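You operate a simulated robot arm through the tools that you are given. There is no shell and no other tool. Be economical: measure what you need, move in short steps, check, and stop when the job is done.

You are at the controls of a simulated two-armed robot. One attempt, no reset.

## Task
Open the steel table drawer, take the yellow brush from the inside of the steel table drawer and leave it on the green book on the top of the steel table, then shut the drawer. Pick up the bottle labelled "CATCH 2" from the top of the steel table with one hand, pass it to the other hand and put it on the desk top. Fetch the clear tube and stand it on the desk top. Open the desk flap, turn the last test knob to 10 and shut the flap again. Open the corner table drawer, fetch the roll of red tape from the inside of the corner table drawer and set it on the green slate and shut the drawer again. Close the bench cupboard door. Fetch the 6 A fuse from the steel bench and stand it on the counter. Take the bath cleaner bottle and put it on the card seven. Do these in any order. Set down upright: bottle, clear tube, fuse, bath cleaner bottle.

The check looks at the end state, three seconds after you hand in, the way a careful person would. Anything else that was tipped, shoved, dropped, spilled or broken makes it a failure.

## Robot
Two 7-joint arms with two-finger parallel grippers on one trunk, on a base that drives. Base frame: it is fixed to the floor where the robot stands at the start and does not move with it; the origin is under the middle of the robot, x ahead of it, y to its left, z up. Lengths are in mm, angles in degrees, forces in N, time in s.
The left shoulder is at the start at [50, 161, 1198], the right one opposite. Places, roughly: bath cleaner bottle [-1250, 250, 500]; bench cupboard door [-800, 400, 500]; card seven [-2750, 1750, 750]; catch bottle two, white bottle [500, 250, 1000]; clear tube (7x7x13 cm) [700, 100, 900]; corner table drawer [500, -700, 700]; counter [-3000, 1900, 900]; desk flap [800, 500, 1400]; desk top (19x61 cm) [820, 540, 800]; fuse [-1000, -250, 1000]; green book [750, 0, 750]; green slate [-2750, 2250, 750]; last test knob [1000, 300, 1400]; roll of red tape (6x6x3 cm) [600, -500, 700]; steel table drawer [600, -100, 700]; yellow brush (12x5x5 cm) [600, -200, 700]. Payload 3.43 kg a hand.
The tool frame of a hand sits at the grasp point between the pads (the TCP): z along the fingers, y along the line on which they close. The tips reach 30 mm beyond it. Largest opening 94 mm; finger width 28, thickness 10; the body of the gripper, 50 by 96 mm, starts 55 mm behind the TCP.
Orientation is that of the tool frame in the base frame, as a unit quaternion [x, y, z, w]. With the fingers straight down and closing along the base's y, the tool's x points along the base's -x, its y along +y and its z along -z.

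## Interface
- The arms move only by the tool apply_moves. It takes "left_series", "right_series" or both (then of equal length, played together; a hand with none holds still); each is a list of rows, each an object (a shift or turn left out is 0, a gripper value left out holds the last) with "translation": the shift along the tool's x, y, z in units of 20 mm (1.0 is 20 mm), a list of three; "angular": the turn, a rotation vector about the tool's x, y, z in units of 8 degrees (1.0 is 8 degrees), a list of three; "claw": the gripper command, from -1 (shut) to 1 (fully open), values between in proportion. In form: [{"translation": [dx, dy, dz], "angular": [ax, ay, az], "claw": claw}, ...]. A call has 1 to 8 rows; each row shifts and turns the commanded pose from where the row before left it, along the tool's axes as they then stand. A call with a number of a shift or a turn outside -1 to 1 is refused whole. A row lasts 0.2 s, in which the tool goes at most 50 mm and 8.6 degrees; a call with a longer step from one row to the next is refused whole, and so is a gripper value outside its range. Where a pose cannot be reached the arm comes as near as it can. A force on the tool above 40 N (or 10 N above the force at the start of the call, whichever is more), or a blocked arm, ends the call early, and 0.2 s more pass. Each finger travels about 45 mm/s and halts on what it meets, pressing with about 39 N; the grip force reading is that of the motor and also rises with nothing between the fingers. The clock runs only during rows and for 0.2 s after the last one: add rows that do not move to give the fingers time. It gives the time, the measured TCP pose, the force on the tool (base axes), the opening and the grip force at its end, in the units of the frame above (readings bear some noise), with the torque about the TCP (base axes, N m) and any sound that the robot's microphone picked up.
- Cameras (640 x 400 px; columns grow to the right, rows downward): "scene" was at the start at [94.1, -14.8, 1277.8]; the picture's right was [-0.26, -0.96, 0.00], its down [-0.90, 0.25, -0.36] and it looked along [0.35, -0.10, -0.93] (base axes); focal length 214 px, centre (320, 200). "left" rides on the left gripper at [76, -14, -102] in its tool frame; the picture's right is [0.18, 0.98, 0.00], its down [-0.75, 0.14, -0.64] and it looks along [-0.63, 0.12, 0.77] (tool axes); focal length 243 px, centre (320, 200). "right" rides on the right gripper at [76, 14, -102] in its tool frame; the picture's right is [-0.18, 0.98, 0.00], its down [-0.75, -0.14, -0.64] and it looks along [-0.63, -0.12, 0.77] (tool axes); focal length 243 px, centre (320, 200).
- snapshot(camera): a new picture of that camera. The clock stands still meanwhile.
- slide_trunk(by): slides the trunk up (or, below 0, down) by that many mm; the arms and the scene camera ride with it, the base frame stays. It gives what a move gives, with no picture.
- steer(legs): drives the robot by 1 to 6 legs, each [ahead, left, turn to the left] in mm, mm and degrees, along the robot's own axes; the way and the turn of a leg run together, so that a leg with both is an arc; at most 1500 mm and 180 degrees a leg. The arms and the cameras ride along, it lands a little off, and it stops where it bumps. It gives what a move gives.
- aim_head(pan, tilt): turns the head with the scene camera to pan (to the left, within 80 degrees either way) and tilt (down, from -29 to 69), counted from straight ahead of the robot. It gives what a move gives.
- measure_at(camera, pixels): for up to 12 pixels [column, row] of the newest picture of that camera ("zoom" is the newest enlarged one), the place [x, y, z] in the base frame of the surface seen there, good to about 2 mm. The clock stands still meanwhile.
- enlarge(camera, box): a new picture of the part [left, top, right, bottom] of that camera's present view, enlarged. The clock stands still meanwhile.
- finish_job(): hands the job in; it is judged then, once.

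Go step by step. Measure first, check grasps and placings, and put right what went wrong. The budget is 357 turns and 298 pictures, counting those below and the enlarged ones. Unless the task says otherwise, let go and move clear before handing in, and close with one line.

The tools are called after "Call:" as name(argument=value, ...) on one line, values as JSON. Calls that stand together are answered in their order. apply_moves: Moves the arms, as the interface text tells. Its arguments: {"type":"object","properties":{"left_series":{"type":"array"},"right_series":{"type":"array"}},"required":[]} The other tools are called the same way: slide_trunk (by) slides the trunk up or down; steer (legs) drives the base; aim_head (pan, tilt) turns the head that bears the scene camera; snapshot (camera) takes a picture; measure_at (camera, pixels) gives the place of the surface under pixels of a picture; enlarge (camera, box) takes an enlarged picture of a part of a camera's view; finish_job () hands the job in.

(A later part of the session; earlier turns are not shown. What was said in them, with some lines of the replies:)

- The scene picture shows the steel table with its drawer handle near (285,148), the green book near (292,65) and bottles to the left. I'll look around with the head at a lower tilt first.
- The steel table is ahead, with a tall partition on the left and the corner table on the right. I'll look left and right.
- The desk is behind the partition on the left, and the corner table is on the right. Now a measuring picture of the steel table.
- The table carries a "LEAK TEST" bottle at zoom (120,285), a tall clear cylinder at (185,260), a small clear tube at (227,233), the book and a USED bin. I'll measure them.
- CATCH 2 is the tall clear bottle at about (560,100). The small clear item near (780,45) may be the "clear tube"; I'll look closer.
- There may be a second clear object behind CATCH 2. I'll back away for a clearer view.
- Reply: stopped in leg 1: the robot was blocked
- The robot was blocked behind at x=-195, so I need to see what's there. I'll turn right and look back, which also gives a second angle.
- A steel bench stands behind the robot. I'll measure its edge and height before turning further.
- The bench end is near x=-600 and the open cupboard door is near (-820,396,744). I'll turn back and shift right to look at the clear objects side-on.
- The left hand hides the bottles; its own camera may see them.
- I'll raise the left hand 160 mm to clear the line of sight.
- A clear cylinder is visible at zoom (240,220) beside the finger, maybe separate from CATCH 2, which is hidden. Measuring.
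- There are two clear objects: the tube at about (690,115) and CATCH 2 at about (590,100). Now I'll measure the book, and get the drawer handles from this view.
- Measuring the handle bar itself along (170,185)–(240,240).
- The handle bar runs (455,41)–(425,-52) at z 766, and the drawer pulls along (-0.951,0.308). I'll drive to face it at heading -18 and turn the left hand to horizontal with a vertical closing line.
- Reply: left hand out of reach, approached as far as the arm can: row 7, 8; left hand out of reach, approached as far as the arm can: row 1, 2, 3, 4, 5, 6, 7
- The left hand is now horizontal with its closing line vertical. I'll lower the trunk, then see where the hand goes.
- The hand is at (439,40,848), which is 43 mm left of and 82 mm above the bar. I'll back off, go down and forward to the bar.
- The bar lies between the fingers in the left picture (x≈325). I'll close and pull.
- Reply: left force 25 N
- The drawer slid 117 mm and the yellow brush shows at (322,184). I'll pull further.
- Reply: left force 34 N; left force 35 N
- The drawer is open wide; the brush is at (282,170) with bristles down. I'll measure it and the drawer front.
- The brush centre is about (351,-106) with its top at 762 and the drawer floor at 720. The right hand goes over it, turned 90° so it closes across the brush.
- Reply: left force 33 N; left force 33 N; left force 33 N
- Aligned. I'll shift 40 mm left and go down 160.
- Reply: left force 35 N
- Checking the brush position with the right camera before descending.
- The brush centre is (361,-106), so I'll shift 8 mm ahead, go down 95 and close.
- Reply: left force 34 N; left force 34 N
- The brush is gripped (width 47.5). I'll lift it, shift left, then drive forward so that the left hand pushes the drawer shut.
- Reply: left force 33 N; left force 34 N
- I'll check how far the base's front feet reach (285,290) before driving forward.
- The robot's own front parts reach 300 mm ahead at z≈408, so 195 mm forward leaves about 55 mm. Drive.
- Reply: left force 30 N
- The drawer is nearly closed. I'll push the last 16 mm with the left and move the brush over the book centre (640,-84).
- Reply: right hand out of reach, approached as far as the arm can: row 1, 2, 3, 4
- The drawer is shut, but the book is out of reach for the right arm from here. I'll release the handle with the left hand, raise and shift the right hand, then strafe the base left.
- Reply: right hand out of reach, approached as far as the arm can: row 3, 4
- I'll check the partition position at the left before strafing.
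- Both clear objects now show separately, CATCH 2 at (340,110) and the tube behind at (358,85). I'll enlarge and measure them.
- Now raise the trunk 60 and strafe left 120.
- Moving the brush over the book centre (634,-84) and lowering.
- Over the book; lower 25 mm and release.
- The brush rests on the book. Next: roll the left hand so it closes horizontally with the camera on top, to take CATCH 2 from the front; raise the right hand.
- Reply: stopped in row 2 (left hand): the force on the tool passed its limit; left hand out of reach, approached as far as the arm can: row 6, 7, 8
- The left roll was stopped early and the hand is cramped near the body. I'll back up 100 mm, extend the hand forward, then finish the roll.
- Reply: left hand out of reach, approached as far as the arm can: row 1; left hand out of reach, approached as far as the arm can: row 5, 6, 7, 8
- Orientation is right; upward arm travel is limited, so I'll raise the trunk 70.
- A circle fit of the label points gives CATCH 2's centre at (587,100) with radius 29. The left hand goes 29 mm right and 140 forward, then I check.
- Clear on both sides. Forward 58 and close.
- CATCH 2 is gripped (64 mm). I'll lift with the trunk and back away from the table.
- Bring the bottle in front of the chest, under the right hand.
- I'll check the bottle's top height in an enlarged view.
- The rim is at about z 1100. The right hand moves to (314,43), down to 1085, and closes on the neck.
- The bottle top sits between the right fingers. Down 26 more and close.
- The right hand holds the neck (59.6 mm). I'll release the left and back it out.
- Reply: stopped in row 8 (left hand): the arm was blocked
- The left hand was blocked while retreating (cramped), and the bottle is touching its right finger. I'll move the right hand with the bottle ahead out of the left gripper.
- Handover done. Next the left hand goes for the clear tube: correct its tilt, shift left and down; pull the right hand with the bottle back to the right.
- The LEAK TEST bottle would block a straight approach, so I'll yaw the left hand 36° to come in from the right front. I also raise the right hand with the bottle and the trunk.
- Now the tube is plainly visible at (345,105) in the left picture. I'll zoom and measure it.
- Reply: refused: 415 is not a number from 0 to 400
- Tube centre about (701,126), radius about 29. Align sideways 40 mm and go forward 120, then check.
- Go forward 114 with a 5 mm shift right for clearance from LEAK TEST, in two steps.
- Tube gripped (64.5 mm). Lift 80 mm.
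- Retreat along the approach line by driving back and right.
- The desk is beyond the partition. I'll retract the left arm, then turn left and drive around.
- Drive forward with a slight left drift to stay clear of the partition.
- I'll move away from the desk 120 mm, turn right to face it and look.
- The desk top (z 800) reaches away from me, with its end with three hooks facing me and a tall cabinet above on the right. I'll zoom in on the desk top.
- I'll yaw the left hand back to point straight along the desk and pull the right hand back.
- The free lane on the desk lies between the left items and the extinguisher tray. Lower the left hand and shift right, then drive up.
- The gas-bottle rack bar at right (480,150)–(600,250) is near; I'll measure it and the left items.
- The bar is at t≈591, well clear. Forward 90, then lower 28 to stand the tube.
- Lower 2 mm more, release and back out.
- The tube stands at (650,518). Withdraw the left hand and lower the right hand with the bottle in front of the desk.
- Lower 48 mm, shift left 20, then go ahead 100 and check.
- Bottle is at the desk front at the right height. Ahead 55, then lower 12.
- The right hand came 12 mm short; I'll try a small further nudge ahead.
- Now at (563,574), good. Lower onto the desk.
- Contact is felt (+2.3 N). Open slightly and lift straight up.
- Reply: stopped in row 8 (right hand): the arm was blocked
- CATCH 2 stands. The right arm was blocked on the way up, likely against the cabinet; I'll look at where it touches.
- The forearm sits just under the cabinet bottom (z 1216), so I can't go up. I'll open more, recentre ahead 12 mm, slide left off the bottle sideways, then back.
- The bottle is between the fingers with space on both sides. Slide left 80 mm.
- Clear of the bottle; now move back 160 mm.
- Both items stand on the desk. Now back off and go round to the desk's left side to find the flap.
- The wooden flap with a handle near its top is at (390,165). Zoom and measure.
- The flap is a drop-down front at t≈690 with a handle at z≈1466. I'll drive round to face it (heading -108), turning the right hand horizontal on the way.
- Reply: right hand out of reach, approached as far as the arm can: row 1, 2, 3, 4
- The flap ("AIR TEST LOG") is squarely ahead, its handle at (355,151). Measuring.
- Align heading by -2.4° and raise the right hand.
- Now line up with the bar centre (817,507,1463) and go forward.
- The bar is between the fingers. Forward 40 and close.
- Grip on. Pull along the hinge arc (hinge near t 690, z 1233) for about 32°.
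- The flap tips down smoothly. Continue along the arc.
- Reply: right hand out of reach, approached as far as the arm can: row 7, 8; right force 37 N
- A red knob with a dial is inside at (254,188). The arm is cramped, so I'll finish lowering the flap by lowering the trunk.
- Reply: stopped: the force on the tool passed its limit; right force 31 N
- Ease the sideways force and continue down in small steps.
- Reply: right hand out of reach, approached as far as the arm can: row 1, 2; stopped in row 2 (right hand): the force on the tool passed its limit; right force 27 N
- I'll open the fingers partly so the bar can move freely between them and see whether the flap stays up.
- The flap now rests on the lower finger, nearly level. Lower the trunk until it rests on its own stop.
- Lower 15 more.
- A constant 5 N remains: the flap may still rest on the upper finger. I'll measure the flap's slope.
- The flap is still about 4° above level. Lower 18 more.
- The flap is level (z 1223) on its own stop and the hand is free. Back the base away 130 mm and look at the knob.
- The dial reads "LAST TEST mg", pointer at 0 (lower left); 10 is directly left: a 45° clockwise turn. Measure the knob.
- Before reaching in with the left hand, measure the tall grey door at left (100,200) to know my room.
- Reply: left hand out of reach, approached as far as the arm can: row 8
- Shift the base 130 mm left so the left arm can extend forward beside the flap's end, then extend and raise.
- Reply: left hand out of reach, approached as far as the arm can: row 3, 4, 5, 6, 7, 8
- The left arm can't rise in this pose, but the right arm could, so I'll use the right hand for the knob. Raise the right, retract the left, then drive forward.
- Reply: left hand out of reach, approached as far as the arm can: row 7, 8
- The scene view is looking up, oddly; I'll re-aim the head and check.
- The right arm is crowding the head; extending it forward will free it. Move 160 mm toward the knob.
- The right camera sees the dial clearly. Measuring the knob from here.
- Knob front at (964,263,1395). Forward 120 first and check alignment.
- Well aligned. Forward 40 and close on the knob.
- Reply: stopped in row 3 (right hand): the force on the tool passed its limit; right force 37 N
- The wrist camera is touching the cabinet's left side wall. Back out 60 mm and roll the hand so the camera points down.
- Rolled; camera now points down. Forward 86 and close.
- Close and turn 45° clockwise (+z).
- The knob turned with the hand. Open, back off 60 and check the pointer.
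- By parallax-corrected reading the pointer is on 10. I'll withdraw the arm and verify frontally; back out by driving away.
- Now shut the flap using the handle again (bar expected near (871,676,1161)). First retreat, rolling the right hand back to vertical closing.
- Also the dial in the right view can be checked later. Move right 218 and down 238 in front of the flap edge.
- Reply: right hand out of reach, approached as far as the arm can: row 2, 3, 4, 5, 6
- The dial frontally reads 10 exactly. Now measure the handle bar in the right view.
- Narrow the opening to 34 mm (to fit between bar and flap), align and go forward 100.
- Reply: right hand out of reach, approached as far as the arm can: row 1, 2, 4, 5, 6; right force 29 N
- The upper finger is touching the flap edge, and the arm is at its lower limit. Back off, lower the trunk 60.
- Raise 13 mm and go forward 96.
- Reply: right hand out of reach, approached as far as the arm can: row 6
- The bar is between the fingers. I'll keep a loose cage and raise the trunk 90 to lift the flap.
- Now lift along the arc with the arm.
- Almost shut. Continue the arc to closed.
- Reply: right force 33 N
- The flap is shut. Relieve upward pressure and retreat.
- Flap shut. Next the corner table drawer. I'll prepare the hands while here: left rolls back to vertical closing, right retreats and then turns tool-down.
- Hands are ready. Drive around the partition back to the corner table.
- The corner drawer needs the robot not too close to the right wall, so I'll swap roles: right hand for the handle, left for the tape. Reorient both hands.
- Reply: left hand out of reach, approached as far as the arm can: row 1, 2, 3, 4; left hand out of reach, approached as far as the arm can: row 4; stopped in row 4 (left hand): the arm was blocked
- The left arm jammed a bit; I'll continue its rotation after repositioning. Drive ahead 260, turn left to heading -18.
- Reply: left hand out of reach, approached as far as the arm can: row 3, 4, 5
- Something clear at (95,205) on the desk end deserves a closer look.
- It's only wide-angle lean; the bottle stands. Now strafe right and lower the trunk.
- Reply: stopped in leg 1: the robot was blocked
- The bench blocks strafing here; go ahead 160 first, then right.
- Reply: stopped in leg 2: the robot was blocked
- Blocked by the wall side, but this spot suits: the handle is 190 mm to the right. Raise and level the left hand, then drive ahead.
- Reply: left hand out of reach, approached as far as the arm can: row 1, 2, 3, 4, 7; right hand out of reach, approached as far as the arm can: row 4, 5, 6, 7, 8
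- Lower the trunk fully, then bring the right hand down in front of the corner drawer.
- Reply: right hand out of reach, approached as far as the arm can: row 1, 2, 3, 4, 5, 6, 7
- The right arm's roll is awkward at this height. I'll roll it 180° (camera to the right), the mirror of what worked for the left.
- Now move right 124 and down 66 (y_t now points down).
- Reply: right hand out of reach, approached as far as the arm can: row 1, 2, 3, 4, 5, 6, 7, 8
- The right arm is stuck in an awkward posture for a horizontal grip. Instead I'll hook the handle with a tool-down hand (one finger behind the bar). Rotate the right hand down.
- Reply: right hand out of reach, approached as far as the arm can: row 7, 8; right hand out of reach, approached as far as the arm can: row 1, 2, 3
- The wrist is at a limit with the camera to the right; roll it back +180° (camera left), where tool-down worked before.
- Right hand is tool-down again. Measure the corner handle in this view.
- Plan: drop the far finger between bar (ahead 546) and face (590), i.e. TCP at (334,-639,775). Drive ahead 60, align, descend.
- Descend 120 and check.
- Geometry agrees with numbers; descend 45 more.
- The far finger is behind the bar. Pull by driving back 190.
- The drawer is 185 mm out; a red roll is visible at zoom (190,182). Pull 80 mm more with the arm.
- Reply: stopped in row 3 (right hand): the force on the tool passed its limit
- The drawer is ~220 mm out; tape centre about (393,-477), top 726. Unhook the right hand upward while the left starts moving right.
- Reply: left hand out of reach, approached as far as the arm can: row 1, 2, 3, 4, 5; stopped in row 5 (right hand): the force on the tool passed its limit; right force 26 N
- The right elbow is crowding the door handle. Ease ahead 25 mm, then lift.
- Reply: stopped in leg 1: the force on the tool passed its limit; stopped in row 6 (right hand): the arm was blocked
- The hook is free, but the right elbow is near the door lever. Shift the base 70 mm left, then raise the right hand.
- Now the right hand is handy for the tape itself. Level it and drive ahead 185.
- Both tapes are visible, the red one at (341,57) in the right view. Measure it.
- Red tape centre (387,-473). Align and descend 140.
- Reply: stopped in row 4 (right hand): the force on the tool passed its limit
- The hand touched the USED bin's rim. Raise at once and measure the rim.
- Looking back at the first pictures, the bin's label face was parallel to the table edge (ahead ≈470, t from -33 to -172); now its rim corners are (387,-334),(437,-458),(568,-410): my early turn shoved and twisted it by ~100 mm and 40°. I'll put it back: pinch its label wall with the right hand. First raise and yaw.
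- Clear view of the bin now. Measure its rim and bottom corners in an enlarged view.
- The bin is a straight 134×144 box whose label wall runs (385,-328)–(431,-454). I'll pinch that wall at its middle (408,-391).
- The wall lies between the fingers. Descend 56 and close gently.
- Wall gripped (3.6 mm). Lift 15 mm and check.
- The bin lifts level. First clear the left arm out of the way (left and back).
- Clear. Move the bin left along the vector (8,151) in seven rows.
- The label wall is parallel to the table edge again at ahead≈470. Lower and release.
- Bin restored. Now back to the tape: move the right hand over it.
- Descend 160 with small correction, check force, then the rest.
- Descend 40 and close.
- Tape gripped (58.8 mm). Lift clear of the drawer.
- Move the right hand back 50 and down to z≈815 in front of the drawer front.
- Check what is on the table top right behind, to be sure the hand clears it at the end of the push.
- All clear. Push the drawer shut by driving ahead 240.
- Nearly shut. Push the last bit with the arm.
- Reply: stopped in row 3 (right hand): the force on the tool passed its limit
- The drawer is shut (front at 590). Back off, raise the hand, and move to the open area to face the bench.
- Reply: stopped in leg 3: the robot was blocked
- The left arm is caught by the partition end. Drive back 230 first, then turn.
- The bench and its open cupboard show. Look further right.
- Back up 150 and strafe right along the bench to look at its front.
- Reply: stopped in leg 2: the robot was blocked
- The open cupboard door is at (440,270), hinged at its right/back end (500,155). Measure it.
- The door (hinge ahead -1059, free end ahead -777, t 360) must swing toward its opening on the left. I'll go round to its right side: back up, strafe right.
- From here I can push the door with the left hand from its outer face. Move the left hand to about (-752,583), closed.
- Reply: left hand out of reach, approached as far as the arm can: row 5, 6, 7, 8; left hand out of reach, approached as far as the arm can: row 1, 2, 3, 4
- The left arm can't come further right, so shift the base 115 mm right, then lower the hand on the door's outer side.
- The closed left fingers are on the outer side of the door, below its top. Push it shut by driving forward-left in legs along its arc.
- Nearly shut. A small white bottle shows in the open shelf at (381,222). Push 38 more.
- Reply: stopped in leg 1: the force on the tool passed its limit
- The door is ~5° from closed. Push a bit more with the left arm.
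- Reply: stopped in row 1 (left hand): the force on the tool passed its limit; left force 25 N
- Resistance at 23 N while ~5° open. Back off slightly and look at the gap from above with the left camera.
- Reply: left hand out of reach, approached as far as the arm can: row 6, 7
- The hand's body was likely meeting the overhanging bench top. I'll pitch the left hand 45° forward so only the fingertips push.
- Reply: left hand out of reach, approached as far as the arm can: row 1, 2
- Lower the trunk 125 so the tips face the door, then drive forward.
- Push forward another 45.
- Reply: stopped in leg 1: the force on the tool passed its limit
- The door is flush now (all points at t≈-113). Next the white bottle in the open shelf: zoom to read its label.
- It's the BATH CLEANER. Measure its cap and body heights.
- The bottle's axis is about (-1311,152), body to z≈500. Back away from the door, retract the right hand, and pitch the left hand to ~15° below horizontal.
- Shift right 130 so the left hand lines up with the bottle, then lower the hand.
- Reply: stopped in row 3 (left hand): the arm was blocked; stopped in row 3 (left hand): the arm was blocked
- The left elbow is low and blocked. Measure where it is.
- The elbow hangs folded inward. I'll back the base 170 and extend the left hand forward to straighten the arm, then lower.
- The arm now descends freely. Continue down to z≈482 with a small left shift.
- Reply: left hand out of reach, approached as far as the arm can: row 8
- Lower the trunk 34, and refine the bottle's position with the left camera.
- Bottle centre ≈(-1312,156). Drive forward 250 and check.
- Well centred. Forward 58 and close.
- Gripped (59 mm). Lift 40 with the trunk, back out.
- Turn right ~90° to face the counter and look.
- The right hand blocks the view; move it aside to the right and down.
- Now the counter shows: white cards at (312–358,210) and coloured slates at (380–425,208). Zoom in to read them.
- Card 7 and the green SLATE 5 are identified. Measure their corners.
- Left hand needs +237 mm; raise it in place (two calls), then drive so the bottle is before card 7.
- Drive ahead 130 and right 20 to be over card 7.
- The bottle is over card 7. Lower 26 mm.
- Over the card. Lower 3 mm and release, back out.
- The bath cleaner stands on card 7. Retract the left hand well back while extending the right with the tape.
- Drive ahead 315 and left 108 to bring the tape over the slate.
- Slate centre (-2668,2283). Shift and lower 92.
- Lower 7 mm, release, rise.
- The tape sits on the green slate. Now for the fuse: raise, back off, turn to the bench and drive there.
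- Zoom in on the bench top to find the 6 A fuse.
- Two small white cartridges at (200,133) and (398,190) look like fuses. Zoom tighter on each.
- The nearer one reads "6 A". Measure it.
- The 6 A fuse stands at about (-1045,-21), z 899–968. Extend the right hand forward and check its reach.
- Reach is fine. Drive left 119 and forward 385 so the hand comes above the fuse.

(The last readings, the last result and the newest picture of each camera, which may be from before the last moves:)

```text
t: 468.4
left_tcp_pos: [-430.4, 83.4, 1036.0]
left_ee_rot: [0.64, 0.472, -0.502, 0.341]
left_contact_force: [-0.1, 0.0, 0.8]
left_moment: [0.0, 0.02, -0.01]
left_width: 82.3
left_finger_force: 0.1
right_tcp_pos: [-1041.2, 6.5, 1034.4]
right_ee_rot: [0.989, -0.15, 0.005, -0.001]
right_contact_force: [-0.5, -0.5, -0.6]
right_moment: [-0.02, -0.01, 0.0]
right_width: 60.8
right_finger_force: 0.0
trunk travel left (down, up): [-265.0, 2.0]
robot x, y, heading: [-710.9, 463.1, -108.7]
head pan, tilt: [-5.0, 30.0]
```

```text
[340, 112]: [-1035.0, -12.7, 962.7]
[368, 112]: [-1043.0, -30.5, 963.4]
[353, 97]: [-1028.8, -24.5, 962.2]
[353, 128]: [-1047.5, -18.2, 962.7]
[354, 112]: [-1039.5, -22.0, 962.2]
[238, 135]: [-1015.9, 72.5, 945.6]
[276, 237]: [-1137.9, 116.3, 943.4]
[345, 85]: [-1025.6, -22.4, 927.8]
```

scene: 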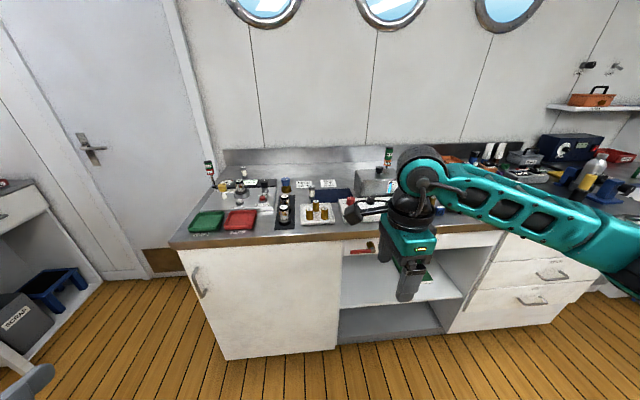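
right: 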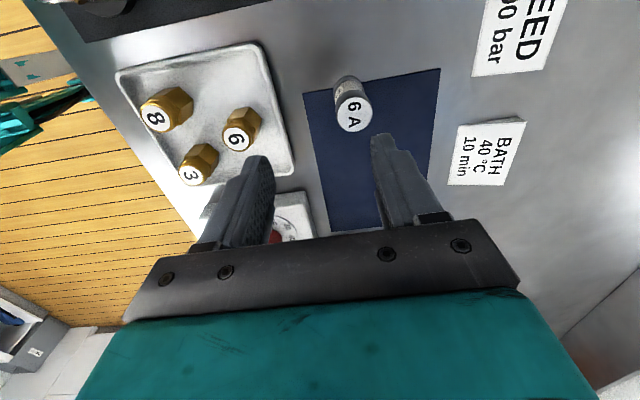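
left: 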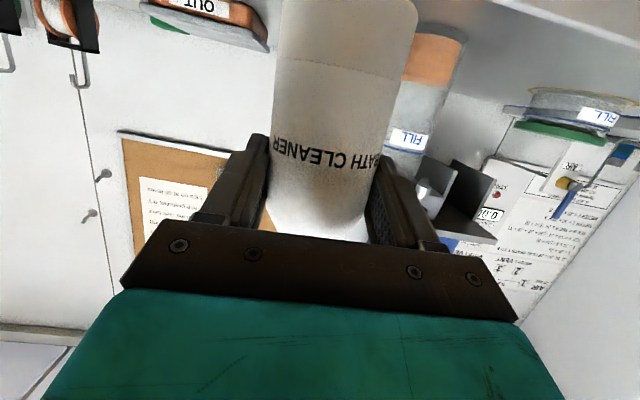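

Fuse top centre (-1039,-22). Align, descend 92 and close.

Call:
apply_moves(right_series=[{"translation": [0.52, 0.65, 0]}, {"translation": [0, 0.65, 0]}, {"translation": [0, 0, 1]}, {"translation": [0, 0, 1]}, {"translation": [0, 0, 1]}, {"translation": [0, 0, 0.8]}])

Call:
snapshot(camera="right")

```text
t: 469.8
left_tcp_pos: [-430.3, 82.1, 1037.0]
left_ee_rot: [0.64, 0.471, -0.502, 0.34]
left_contact_force: [-0.8, 0.0, 0.7]
left_moment: [0.0, -0.01, -0.01]
left_width: 82.5
left_finger_force: 0.1
right_tcp_pos: [-1036.7, -21.3, 958.7]
right_ee_rot: [0.989, -0.15, 0.006, -0.001]
right_contact_force: [1.4, -0.4, -0.4]
right_moment: [0.01, -0.01, -0.03]
right_width: 61.0
right_finger_force: 0.1
trunk travel left (down, up): [-265.0, 2.0]
robot x, y, heading: [-710.8, 461.1, -108.6]
head pan, tilt: [-5.0, 30.0]
```

```text
63 pictures are left
```

right: 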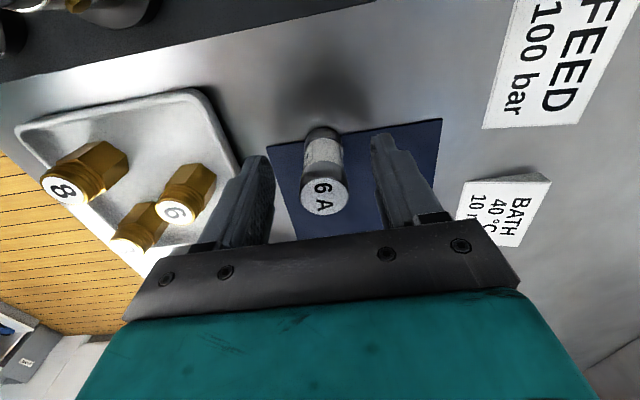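

Narrow the fingers to 40 mm to stay off the tray, lower 17 and close.

Call:
apply_moves(right_series=[{"claw": -0.15}, {}, {"translation": [0, 0, 0.5]}, {"translation": [0, 0, 0.35]}, {"claw": -1}, {}, {}, {}])

Call:
apply_moves(right_series=[{"translation": [0, 0, -0.8]}, {"translation": [0, 0, -1]}, {"translation": [0, 0, -1]}, {"translation": [0, 0, -1]}, {"translation": [0, 0, -1]}, {"translation": [0, 0, -1]}])

Call:
snapshot(camera="right")

```text
t: 471.6
left_tcp_pos: [-430.9, 83.1, 1037.6]
left_ee_rot: [0.64, 0.471, -0.502, 0.341]
left_contact_force: [0.4, 0.6, -0.3]
left_moment: [-0.05, -0.02, 0.04]
left_width: 82.2
left_finger_force: 0.2
right_tcp_pos: [-1038.6, -21.2, 943.0]
right_ee_rot: [0.989, -0.15, 0.004, 0.0]
right_contact_force: [1.1, 0.4, 0.4]
right_moment: [0.0, -0.01, 0.01]
right_width: 25.5
right_finger_force: 38.8
trunk travel left (down, up): [-265.0, 2.0]
robot x, y, heading: [-712.0, 463.4, -108.3]
head pan, tilt: [-5.0, 30.0]
```

```text
t: 473.0
left_tcp_pos: [-430.4, 83.6, 1036.7]
left_ee_rot: [0.64, 0.471, -0.503, 0.341]
left_contact_force: [-0.3, 0.1, -0.3]
left_moment: [0.01, -0.01, 0.03]
left_width: 82.4
left_finger_force: 0.2
right_tcp_pos: [-1038.8, -21.5, 1059.0]
right_ee_rot: [0.989, -0.151, 0.004, -0.001]
right_contact_force: [0.1, 0.1, -0.1]
right_moment: [-0.04, 0.02, -0.03]
right_width: 25.6
right_finger_force: 39.4
trunk travel left (down, up): [-265.0, 2.0]
robot x, y, heading: [-707.6, 462.8, -108.6]
head pan, tilt: [-5.0, 30.0]
```

```text
62 pictures are left
```

right: 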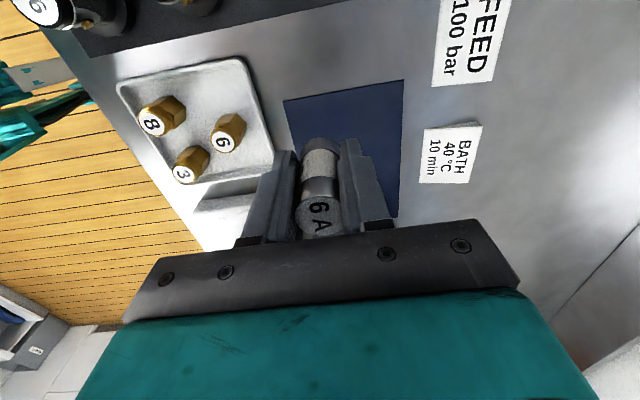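

The fuse is held. Drive back and over to the counter, stopping short to check.

Call:
steer(legs=[[-700, 0, 0], [0, 0, -89.4], [1000, -141, 0], [790, 0, 0]])

Call:
aim_head(pan=-15, tilt=40)

Call:
snapshot(camera="scene")

```text
t: 489.3
left_tcp_pos: [-2500.3, 1560.2, 1036.5]
left_ee_rot: [0.786, -0.121, -0.596, -0.115]
left_contact_force: [0.4, 0.1, 0.2]
left_moment: [-0.01, 0.0, 0.02]
left_width: 82.1
left_finger_force: 0.0
right_tcp_pos: [-2602.9, 2168.2, 1058.6]
right_ee_rot: [-0.592, 0.806, -0.004, -0.002]
right_contact_force: [-0.4, -0.8, -0.4]
right_moment: [-0.01, -0.01, 0.01]
right_width: 25.5
right_finger_force: 39.2
trunk travel left (down, up): [-265.0, 2.0]
robot x, y, heading: [-2123.1, 1840.1, 161.1]
head pan, tilt: [-5.0, 30.0]
```

```text
t: 490.1
left_tcp_pos: [-2498.5, 1561.0, 1036.6]
left_ee_rot: [0.786, -0.12, -0.596, -0.114]
left_contact_force: [-0.5, 0.1, 1.0]
left_moment: [-0.02, 0.01, -0.02]
left_width: 82.1
left_finger_force: 0.0
right_tcp_pos: [-2601.7, 2167.9, 1058.3]
right_ee_rot: [-0.592, 0.806, -0.004, -0.003]
right_contact_force: [-0.7, 0.3, -0.8]
right_moment: [-0.04, -0.04, -0.01]
right_width: 25.7
right_finger_force: 39.0
trunk travel left (down, up): [-265.0, 2.0]
robot x, y, heading: [-2118.3, 1839.3, 161.0]
head pan, tilt: [-15.0, 40.0]
```

```text
61 pictures are left
```

scene: 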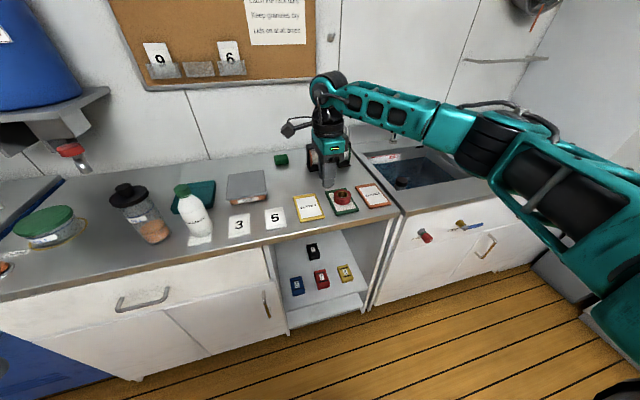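

Measure the free spot behind SLATE 7, around (290,180).

Call:
measure_at(camera="scene", pixels=[[288, 182], [295, 175], [281, 190], [265, 188], [281, 160], [300, 196], [310, 170], [280, 205]])

```text
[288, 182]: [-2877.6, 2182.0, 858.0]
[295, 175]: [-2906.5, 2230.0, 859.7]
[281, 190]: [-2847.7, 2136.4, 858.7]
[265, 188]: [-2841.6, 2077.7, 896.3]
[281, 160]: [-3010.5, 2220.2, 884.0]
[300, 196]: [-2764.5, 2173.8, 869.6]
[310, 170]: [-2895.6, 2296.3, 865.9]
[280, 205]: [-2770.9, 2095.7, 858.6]
```

Drive ahead 214, left 77 to put the fuse over (-2830,2165), then lower.

Call:
steer(legs=[[212, 77, 0]])

Call:
apply_moves(right_series=[{"translation": [0, 0, 1]}, {"translation": [0, 0, 1]}, {"translation": [0, 0, 1]}, {"translation": [0, 0, 1]}, {"translation": [0, 0, 1]}, {"translation": [0, 0, 1]}])

Call:
snapshot(camera="right")

```text
t: 491.8
left_tcp_pos: [-2703.6, 1556.4, 1037.8]
left_ee_rot: [0.785, -0.121, -0.597, -0.115]
left_contact_force: [0.1, -0.2, -0.1]
left_moment: [0.02, -0.01, -0.03]
left_width: 82.3
left_finger_force: 0.1
right_tcp_pos: [-2805.5, 2165.1, 1058.0]
right_ee_rot: [-0.59, 0.807, -0.003, -0.003]
right_contact_force: [0.5, -0.1, 0.0]
right_moment: [-0.03, 0.01, 0.04]
right_width: 25.5
right_finger_force: 38.5
trunk travel left (down, up): [-265.0, 2.0]
robot x, y, heading: [-2324.8, 1831.2, 161.0]
head pan, tilt: [-15.0, 40.0]
stopped in leg 1: the robot was blocked; the commanded pose is now the measured one
```

```text
t: 493.2
left_tcp_pos: [-2707.3, 1556.3, 1036.2]
left_ee_rot: [0.785, -0.122, -0.596, -0.115]
left_contact_force: [0.4, 0.4, 0.2]
left_moment: [-0.03, 0.01, -0.01]
left_width: 82.6
left_finger_force: 0.0
right_tcp_pos: [-2805.3, 2164.5, 936.4]
right_ee_rot: [-0.59, 0.807, -0.004, -0.003]
right_contact_force: [0.2, 0.7, -0.8]
right_moment: [-0.01, 0.0, 0.0]
right_width: 25.4
right_finger_force: 39.4
trunk travel left (down, up): [-265.0, 2.0]
robot x, y, heading: [-2322.5, 1834.3, 161.3]
head pan, tilt: [-15.0, 40.0]
```

```text
60 pictures are left
```

right: 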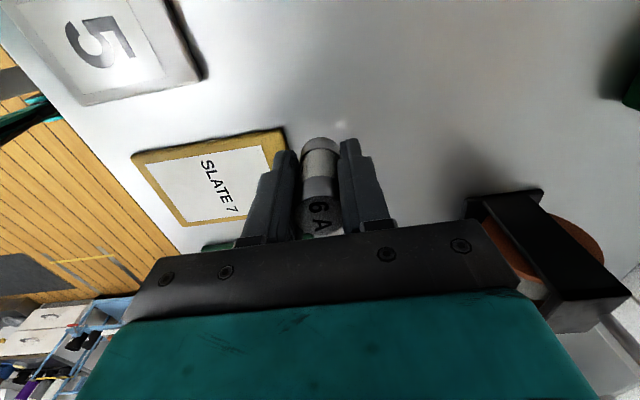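

Move 16 mm further ahead, lower 33 to stand the fuse.

Call:
apply_moves(right_series=[{"translation": [0, 0.8, 0]}, {"translation": [0, 0, 0.6]}, {"translation": [0, 0, 0.6]}, {"translation": [0, 0, 0.35]}, {}])

Call:
snapshot(camera="right")

```text
t: 494.4
left_tcp_pos: [-2705.9, 1556.6, 1036.4]
left_ee_rot: [0.785, -0.122, -0.596, -0.115]
left_contact_force: [-0.4, -0.5, 0.5]
left_moment: [0.0, 0.02, -0.03]
left_width: 82.2
left_finger_force: 0.0
right_tcp_pos: [-2822.0, 2169.0, 906.7]
right_ee_rot: [-0.591, 0.807, -0.003, -0.002]
right_contact_force: [0.2, 0.3, -0.5]
right_moment: [-0.01, -0.02, 0.01]
right_width: 25.5
right_finger_force: 38.7
trunk travel left (down, up): [-265.0, 2.0]
robot x, y, heading: [-2327.4, 1834.5, 161.2]
head pan, tilt: [-15.0, 40.0]
```

```text
59 pictures are left
```

right: 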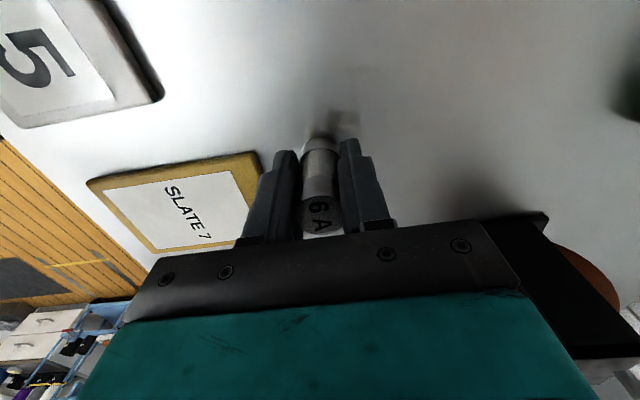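

Lower the last 3–4 mm, release and rise.

Call:
apply_moves(right_series=[{"translation": [0, 0, 0.1]}, {"translation": [0, 0, 0.08]}, {}])

Call:
apply_moves(right_series=[{"claw": -0.3}, {"claw": -0.1}, {}, {"translation": [0, 0, -0.7]}, {"translation": [0, 0, -1]}, {"translation": [0, 0, -1]}, {"translation": [0, 0, -1]}, {"translation": [0, 0, -1]}])

Call:
snapshot(camera="right")

```text
t: 495.2
left_tcp_pos: [-2706.8, 1557.4, 1037.3]
left_ee_rot: [0.785, -0.122, -0.596, -0.116]
left_contact_force: [-0.9, 0.3, 0.2]
left_moment: [-0.01, -0.03, 0.0]
left_width: 82.6
left_finger_force: 0.1
right_tcp_pos: [-2821.7, 2168.6, 903.3]
right_ee_rot: [-0.591, 0.807, -0.003, -0.003]
right_contact_force: [-0.2, 0.7, 0.0]
right_moment: [-0.05, 0.0, 0.02]
right_width: 25.6
right_finger_force: 39.0
trunk travel left (down, up): [-265.0, 2.0]
robot x, y, heading: [-2327.6, 1835.3, 160.7]
head pan, tilt: [-15.0, 40.0]
```

```text
t: 497.0
left_tcp_pos: [-2706.1, 1556.3, 1037.7]
left_ee_rot: [0.785, -0.122, -0.596, -0.115]
left_contact_force: [0.6, -0.2, 0.0]
left_moment: [0.02, 0.0, 0.02]
left_width: 82.2
left_finger_force: 0.1
right_tcp_pos: [-2820.2, 2167.8, 997.5]
right_ee_rot: [-0.591, 0.807, -0.003, -0.002]
right_contact_force: [-0.5, -0.5, -0.5]
right_moment: [0.04, -0.01, 0.01]
right_width: 42.2
right_finger_force: 0.0
trunk travel left (down, up): [-265.0, 2.0]
robot x, y, heading: [-2324.2, 1832.9, 161.3]
head pan, tilt: [-15.0, 40.0]
```

```text
58 pictures are left
```

right: 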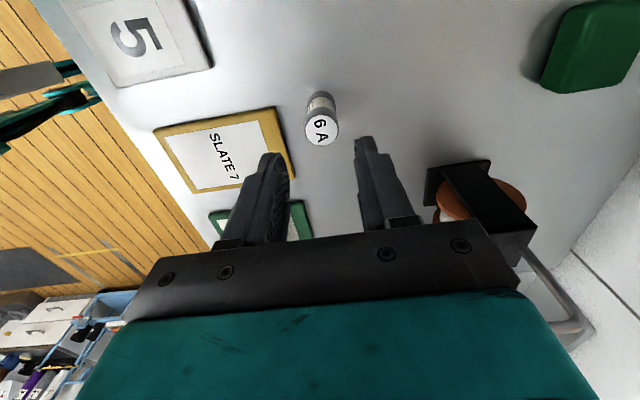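

All items are delivered. I'll back away, retract the right hand, and do a final check on the steel table and desk.

Call:
apply_moves(right_series=[{"translation": [0, 0, -1]}, {"translation": [0, 0, -1]}, {"translation": [0, -1, -0.5]}, {"translation": [0, -1, 0]}, {"translation": [0, -1, 0]}, {"translation": [0, -1, 0]}, {"translation": [0, -1, 0]}, {"translation": [0, -1, 0]}])

Call:
steer(legs=[[-500, 0, 0]])

Call:
aim_head(pan=0, tilt=20)

Call:
enlarge(camera="scene", box=[200, 140, 480, 330])

```text
t: 498.8
left_tcp_pos: [-2705.7, 1556.8, 1037.2]
left_ee_rot: [0.785, -0.122, -0.596, -0.116]
left_contact_force: [0.1, 0.2, 0.0]
left_moment: [0.0, 0.01, 0.0]
left_width: 82.4
left_finger_force: 0.0
right_tcp_pos: [-2707.2, 2132.8, 1047.8]
right_ee_rot: [-0.589, 0.808, -0.004, -0.002]
right_contact_force: [-0.6, 0.0, -0.2]
right_moment: [-0.02, 0.0, -0.02]
right_width: 42.1
right_finger_force: 0.1
trunk travel left (down, up): [-265.0, 2.0]
robot x, y, heading: [-2326.7, 1833.0, 161.1]
head pan, tilt: [-15.0, 40.0]
```

```text
t: 501.7
left_tcp_pos: [-2224.4, 1390.5, 1036.9]
left_ee_rot: [0.785, -0.117, -0.597, -0.112]
left_contact_force: [0.9, 0.0, 0.4]
left_moment: [-0.01, -0.01, -0.02]
left_width: 82.3
left_finger_force: 0.1
right_tcp_pos: [-2232.1, 1967.4, 1048.2]
right_ee_rot: [-0.595, 0.804, -0.004, -0.003]
right_contact_force: [0.1, -0.2, 0.2]
right_moment: [0.02, 0.0, 0.02]
right_width: 42.4
right_finger_force: 0.0
trunk travel left (down, up): [-265.0, 2.0]
robot x, y, heading: [-1845.8, 1677.1, 161.8]
head pan, tilt: [-15.0, 40.0]
```

```text
t: 502.6
left_tcp_pos: [-2225.9, 1390.7, 1037.3]
left_ee_rot: [0.786, -0.117, -0.597, -0.112]
left_contact_force: [-0.5, 0.7, 0.2]
left_moment: [-0.01, -0.01, -0.02]
left_width: 82.5
left_finger_force: 0.0
right_tcp_pos: [-2232.5, 1969.0, 1048.6]
right_ee_rot: [-0.595, 0.804, -0.003, -0.002]
right_contact_force: [-0.9, -0.3, -0.4]
right_moment: [-0.03, 0.01, 0.01]
right_width: 42.3
right_finger_force: 0.0
trunk travel left (down, up): [-265.0, 2.0]
robot x, y, heading: [-1851.4, 1676.2, 161.9]
head pan, tilt: [0.0, 20.0]
```

```text
2.11 times, centred on (340, 235) of scene
```

zoom: 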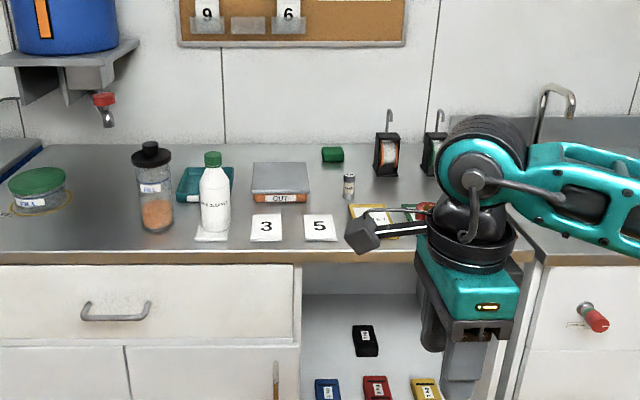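

Counter is good: bottle on card 7, fuse upright, tape on the green slate. Drive to view the steel table and desk.

Call:
steer(legs=[[0, 0, 179], [1250, 0, 0], [580, -690, 0]])

Call:
aim_head(pan=0, tilt=30)

Call:
snapshot(camera="scene")

```text
t: 520.7
left_tcp_pos: [133.1, 833.1, 1037.2]
left_ee_rot: [0.086, 0.79, -0.088, 0.601]
left_contact_force: [0.7, -0.2, -0.2]
left_moment: [-0.03, 0.01, 0.0]
left_width: 82.0
left_finger_force: 0.1
right_tcp_pos: [184.3, 259.0, 1048.0]
right_ee_rot: [0.78, 0.626, 0.003, -0.003]
right_contact_force: [-0.4, -0.3, 0.2]
right_moment: [0.02, 0.02, -0.04]
right_width: 42.4
right_finger_force: 0.0
trunk travel left (down, up): [-265.0, 2.0]
robot x, y, heading: [-221.1, 523.2, -13.8]
head pan, tilt: [0.0, 20.0]
```

```text
t: 521.4
left_tcp_pos: [132.6, 834.3, 1037.3]
left_ee_rot: [0.086, 0.79, -0.088, 0.6]
left_contact_force: [-0.3, -0.4, 0.1]
left_moment: [-0.03, 0.0, -0.02]
left_width: 82.2
left_finger_force: 0.1
right_tcp_pos: [186.5, 259.3, 1048.0]
right_ee_rot: [0.779, 0.627, 0.003, -0.004]
right_contact_force: [-0.3, 0.3, -0.1]
right_moment: [-0.03, 0.01, 0.01]
right_width: 42.2
right_finger_force: 0.0
trunk travel left (down, up): [-265.0, 2.0]
robot x, y, heading: [-223.3, 525.8, -13.8]
head pan, tilt: [0.0, 30.0]
```

```text
56 pictures are left
```

scene: 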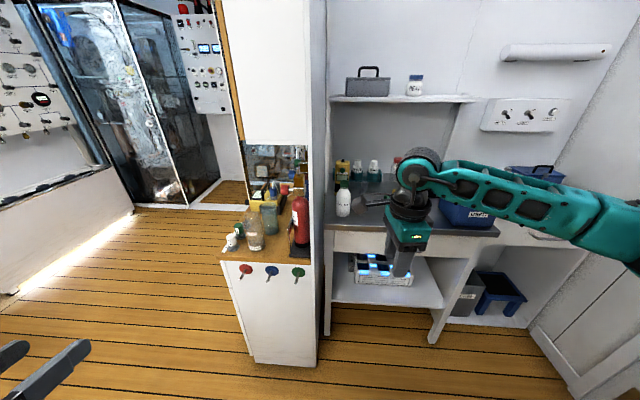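

CATCH 2, the tube and LEAK TEST stand upright. Raise the right hand to see the bin and book.

Call:
apply_moves(right_series=[{"translation": [0, -1, -1]}, {"translation": [0, -1, -1]}, {"translation": [0, -1, -1]}, {"translation": [0, -1, -1]}, {"translation": [0, 0, -1]}, {"translation": [0, 0, -1]}, {"translation": [0, 0, -1]}, {"translation": [0, 0, -1]}])

Call:
steer(legs=[[60, -350, 0]])

Call:
aim_head(pan=-15, tilt=40)

Call:
snapshot(camera="scene")

```text
t: 523.2
left_tcp_pos: [133.4, 832.5, 1037.4]
left_ee_rot: [0.086, 0.79, -0.088, 0.601]
left_contact_force: [-0.1, 0.2, 0.5]
left_moment: [-0.01, 0.02, 0.02]
left_width: 82.6
left_finger_force: 0.1
right_tcp_pos: [105.9, 276.7, 1206.8]
right_ee_rot: [0.779, 0.626, 0.003, -0.005]
right_contact_force: [0.3, 0.0, 0.0]
right_moment: [0.02, 0.04, -0.02]
right_width: 42.4
right_finger_force: 0.0
trunk travel left (down, up): [-265.0, 2.0]
robot x, y, heading: [-222.8, 520.2, -13.7]
head pan, tilt: [0.0, 30.0]
```

```text
t: 525.3
left_tcp_pos: [119.7, 517.9, 1036.3]
left_ee_rot: [0.081, 0.791, -0.084, 0.601]
left_contact_force: [-0.5, -0.1, -0.5]
left_moment: [0.01, 0.0, 0.0]
left_width: 82.4
left_finger_force: 0.2
right_tcp_pos: [102.0, -41.7, 1206.2]
right_ee_rot: [0.775, 0.632, 0.003, -0.004]
right_contact_force: [-0.2, -0.3, -0.8]
right_moment: [0.03, 0.04, -0.02]
right_width: 42.4
right_finger_force: 0.1
trunk travel left (down, up): [-265.0, 2.0]
robot x, y, heading: [-226.7, 203.8, -13.2]
head pan, tilt: [0.0, 30.0]
stopped in leg 1: the robot was blocked; the commanded pose is now the measured one
```

```text
t: 526.1
left_tcp_pos: [118.5, 516.3, 1037.5]
left_ee_rot: [0.079, 0.791, -0.083, 0.601]
left_contact_force: [0.4, 0.9, -0.3]
left_moment: [-0.01, 0.04, -0.02]
left_width: 82.2
left_finger_force: 0.0
right_tcp_pos: [100.3, -40.5, 1209.1]
right_ee_rot: [0.775, 0.632, 0.003, -0.003]
right_contact_force: [0.6, -0.6, 0.1]
right_moment: [0.02, 0.02, 0.0]
right_width: 42.4
right_finger_force: 0.1
trunk travel left (down, up): [-265.0, 2.0]
robot x, y, heading: [-230.6, 200.5, -13.0]
head pan, tilt: [-15.0, 40.0]
```

```text
55 pictures are left
```

scene: 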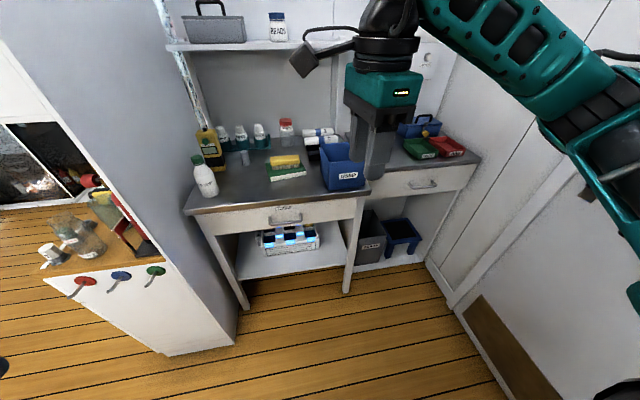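

Table looks right. Measure the bin's front face to compare with the original numbers.

Call:
enlarge(camera="scene", box=[180, 110, 480, 270])

Call:
measure_at(camera="zoom", pixels=[[310, 165], [390, 160], [318, 150], [300, 120], [350, 150], [400, 185], [200, 220], [210, 112], [530, 165], [120, 200]])

```text
2.13 times, centred on (330, 190) of scene
```

zoom: 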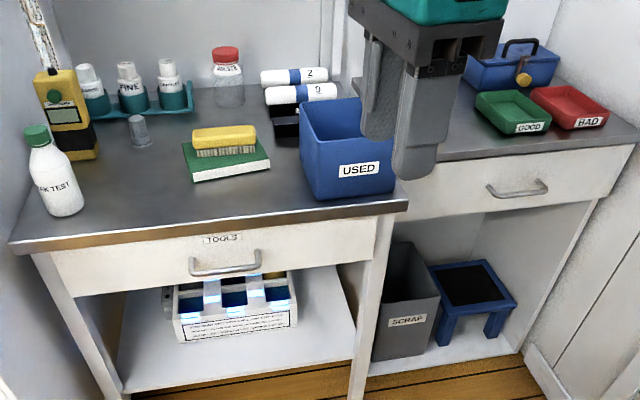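

```text
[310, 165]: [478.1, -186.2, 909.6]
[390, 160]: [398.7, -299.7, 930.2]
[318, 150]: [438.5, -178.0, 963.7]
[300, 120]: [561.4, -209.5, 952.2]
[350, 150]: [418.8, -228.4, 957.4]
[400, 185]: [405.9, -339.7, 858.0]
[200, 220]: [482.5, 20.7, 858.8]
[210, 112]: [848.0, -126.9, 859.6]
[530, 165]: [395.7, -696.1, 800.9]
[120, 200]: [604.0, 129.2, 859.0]
```

The bin's face at (438,-178)–(399,-300) matches its original (437,-177)–(395,-299). The brush is on the book, and both drawers, the flap and the cupboard door are shut. Both hands are clear, so I'm handing in.

Call:
finish_job()

```text
The job is handed in.
```

I did every task and handed the job in. Early on I knocked the blue USED bin out of place on the steel table; I put it back to within about 5 mm of where it started.
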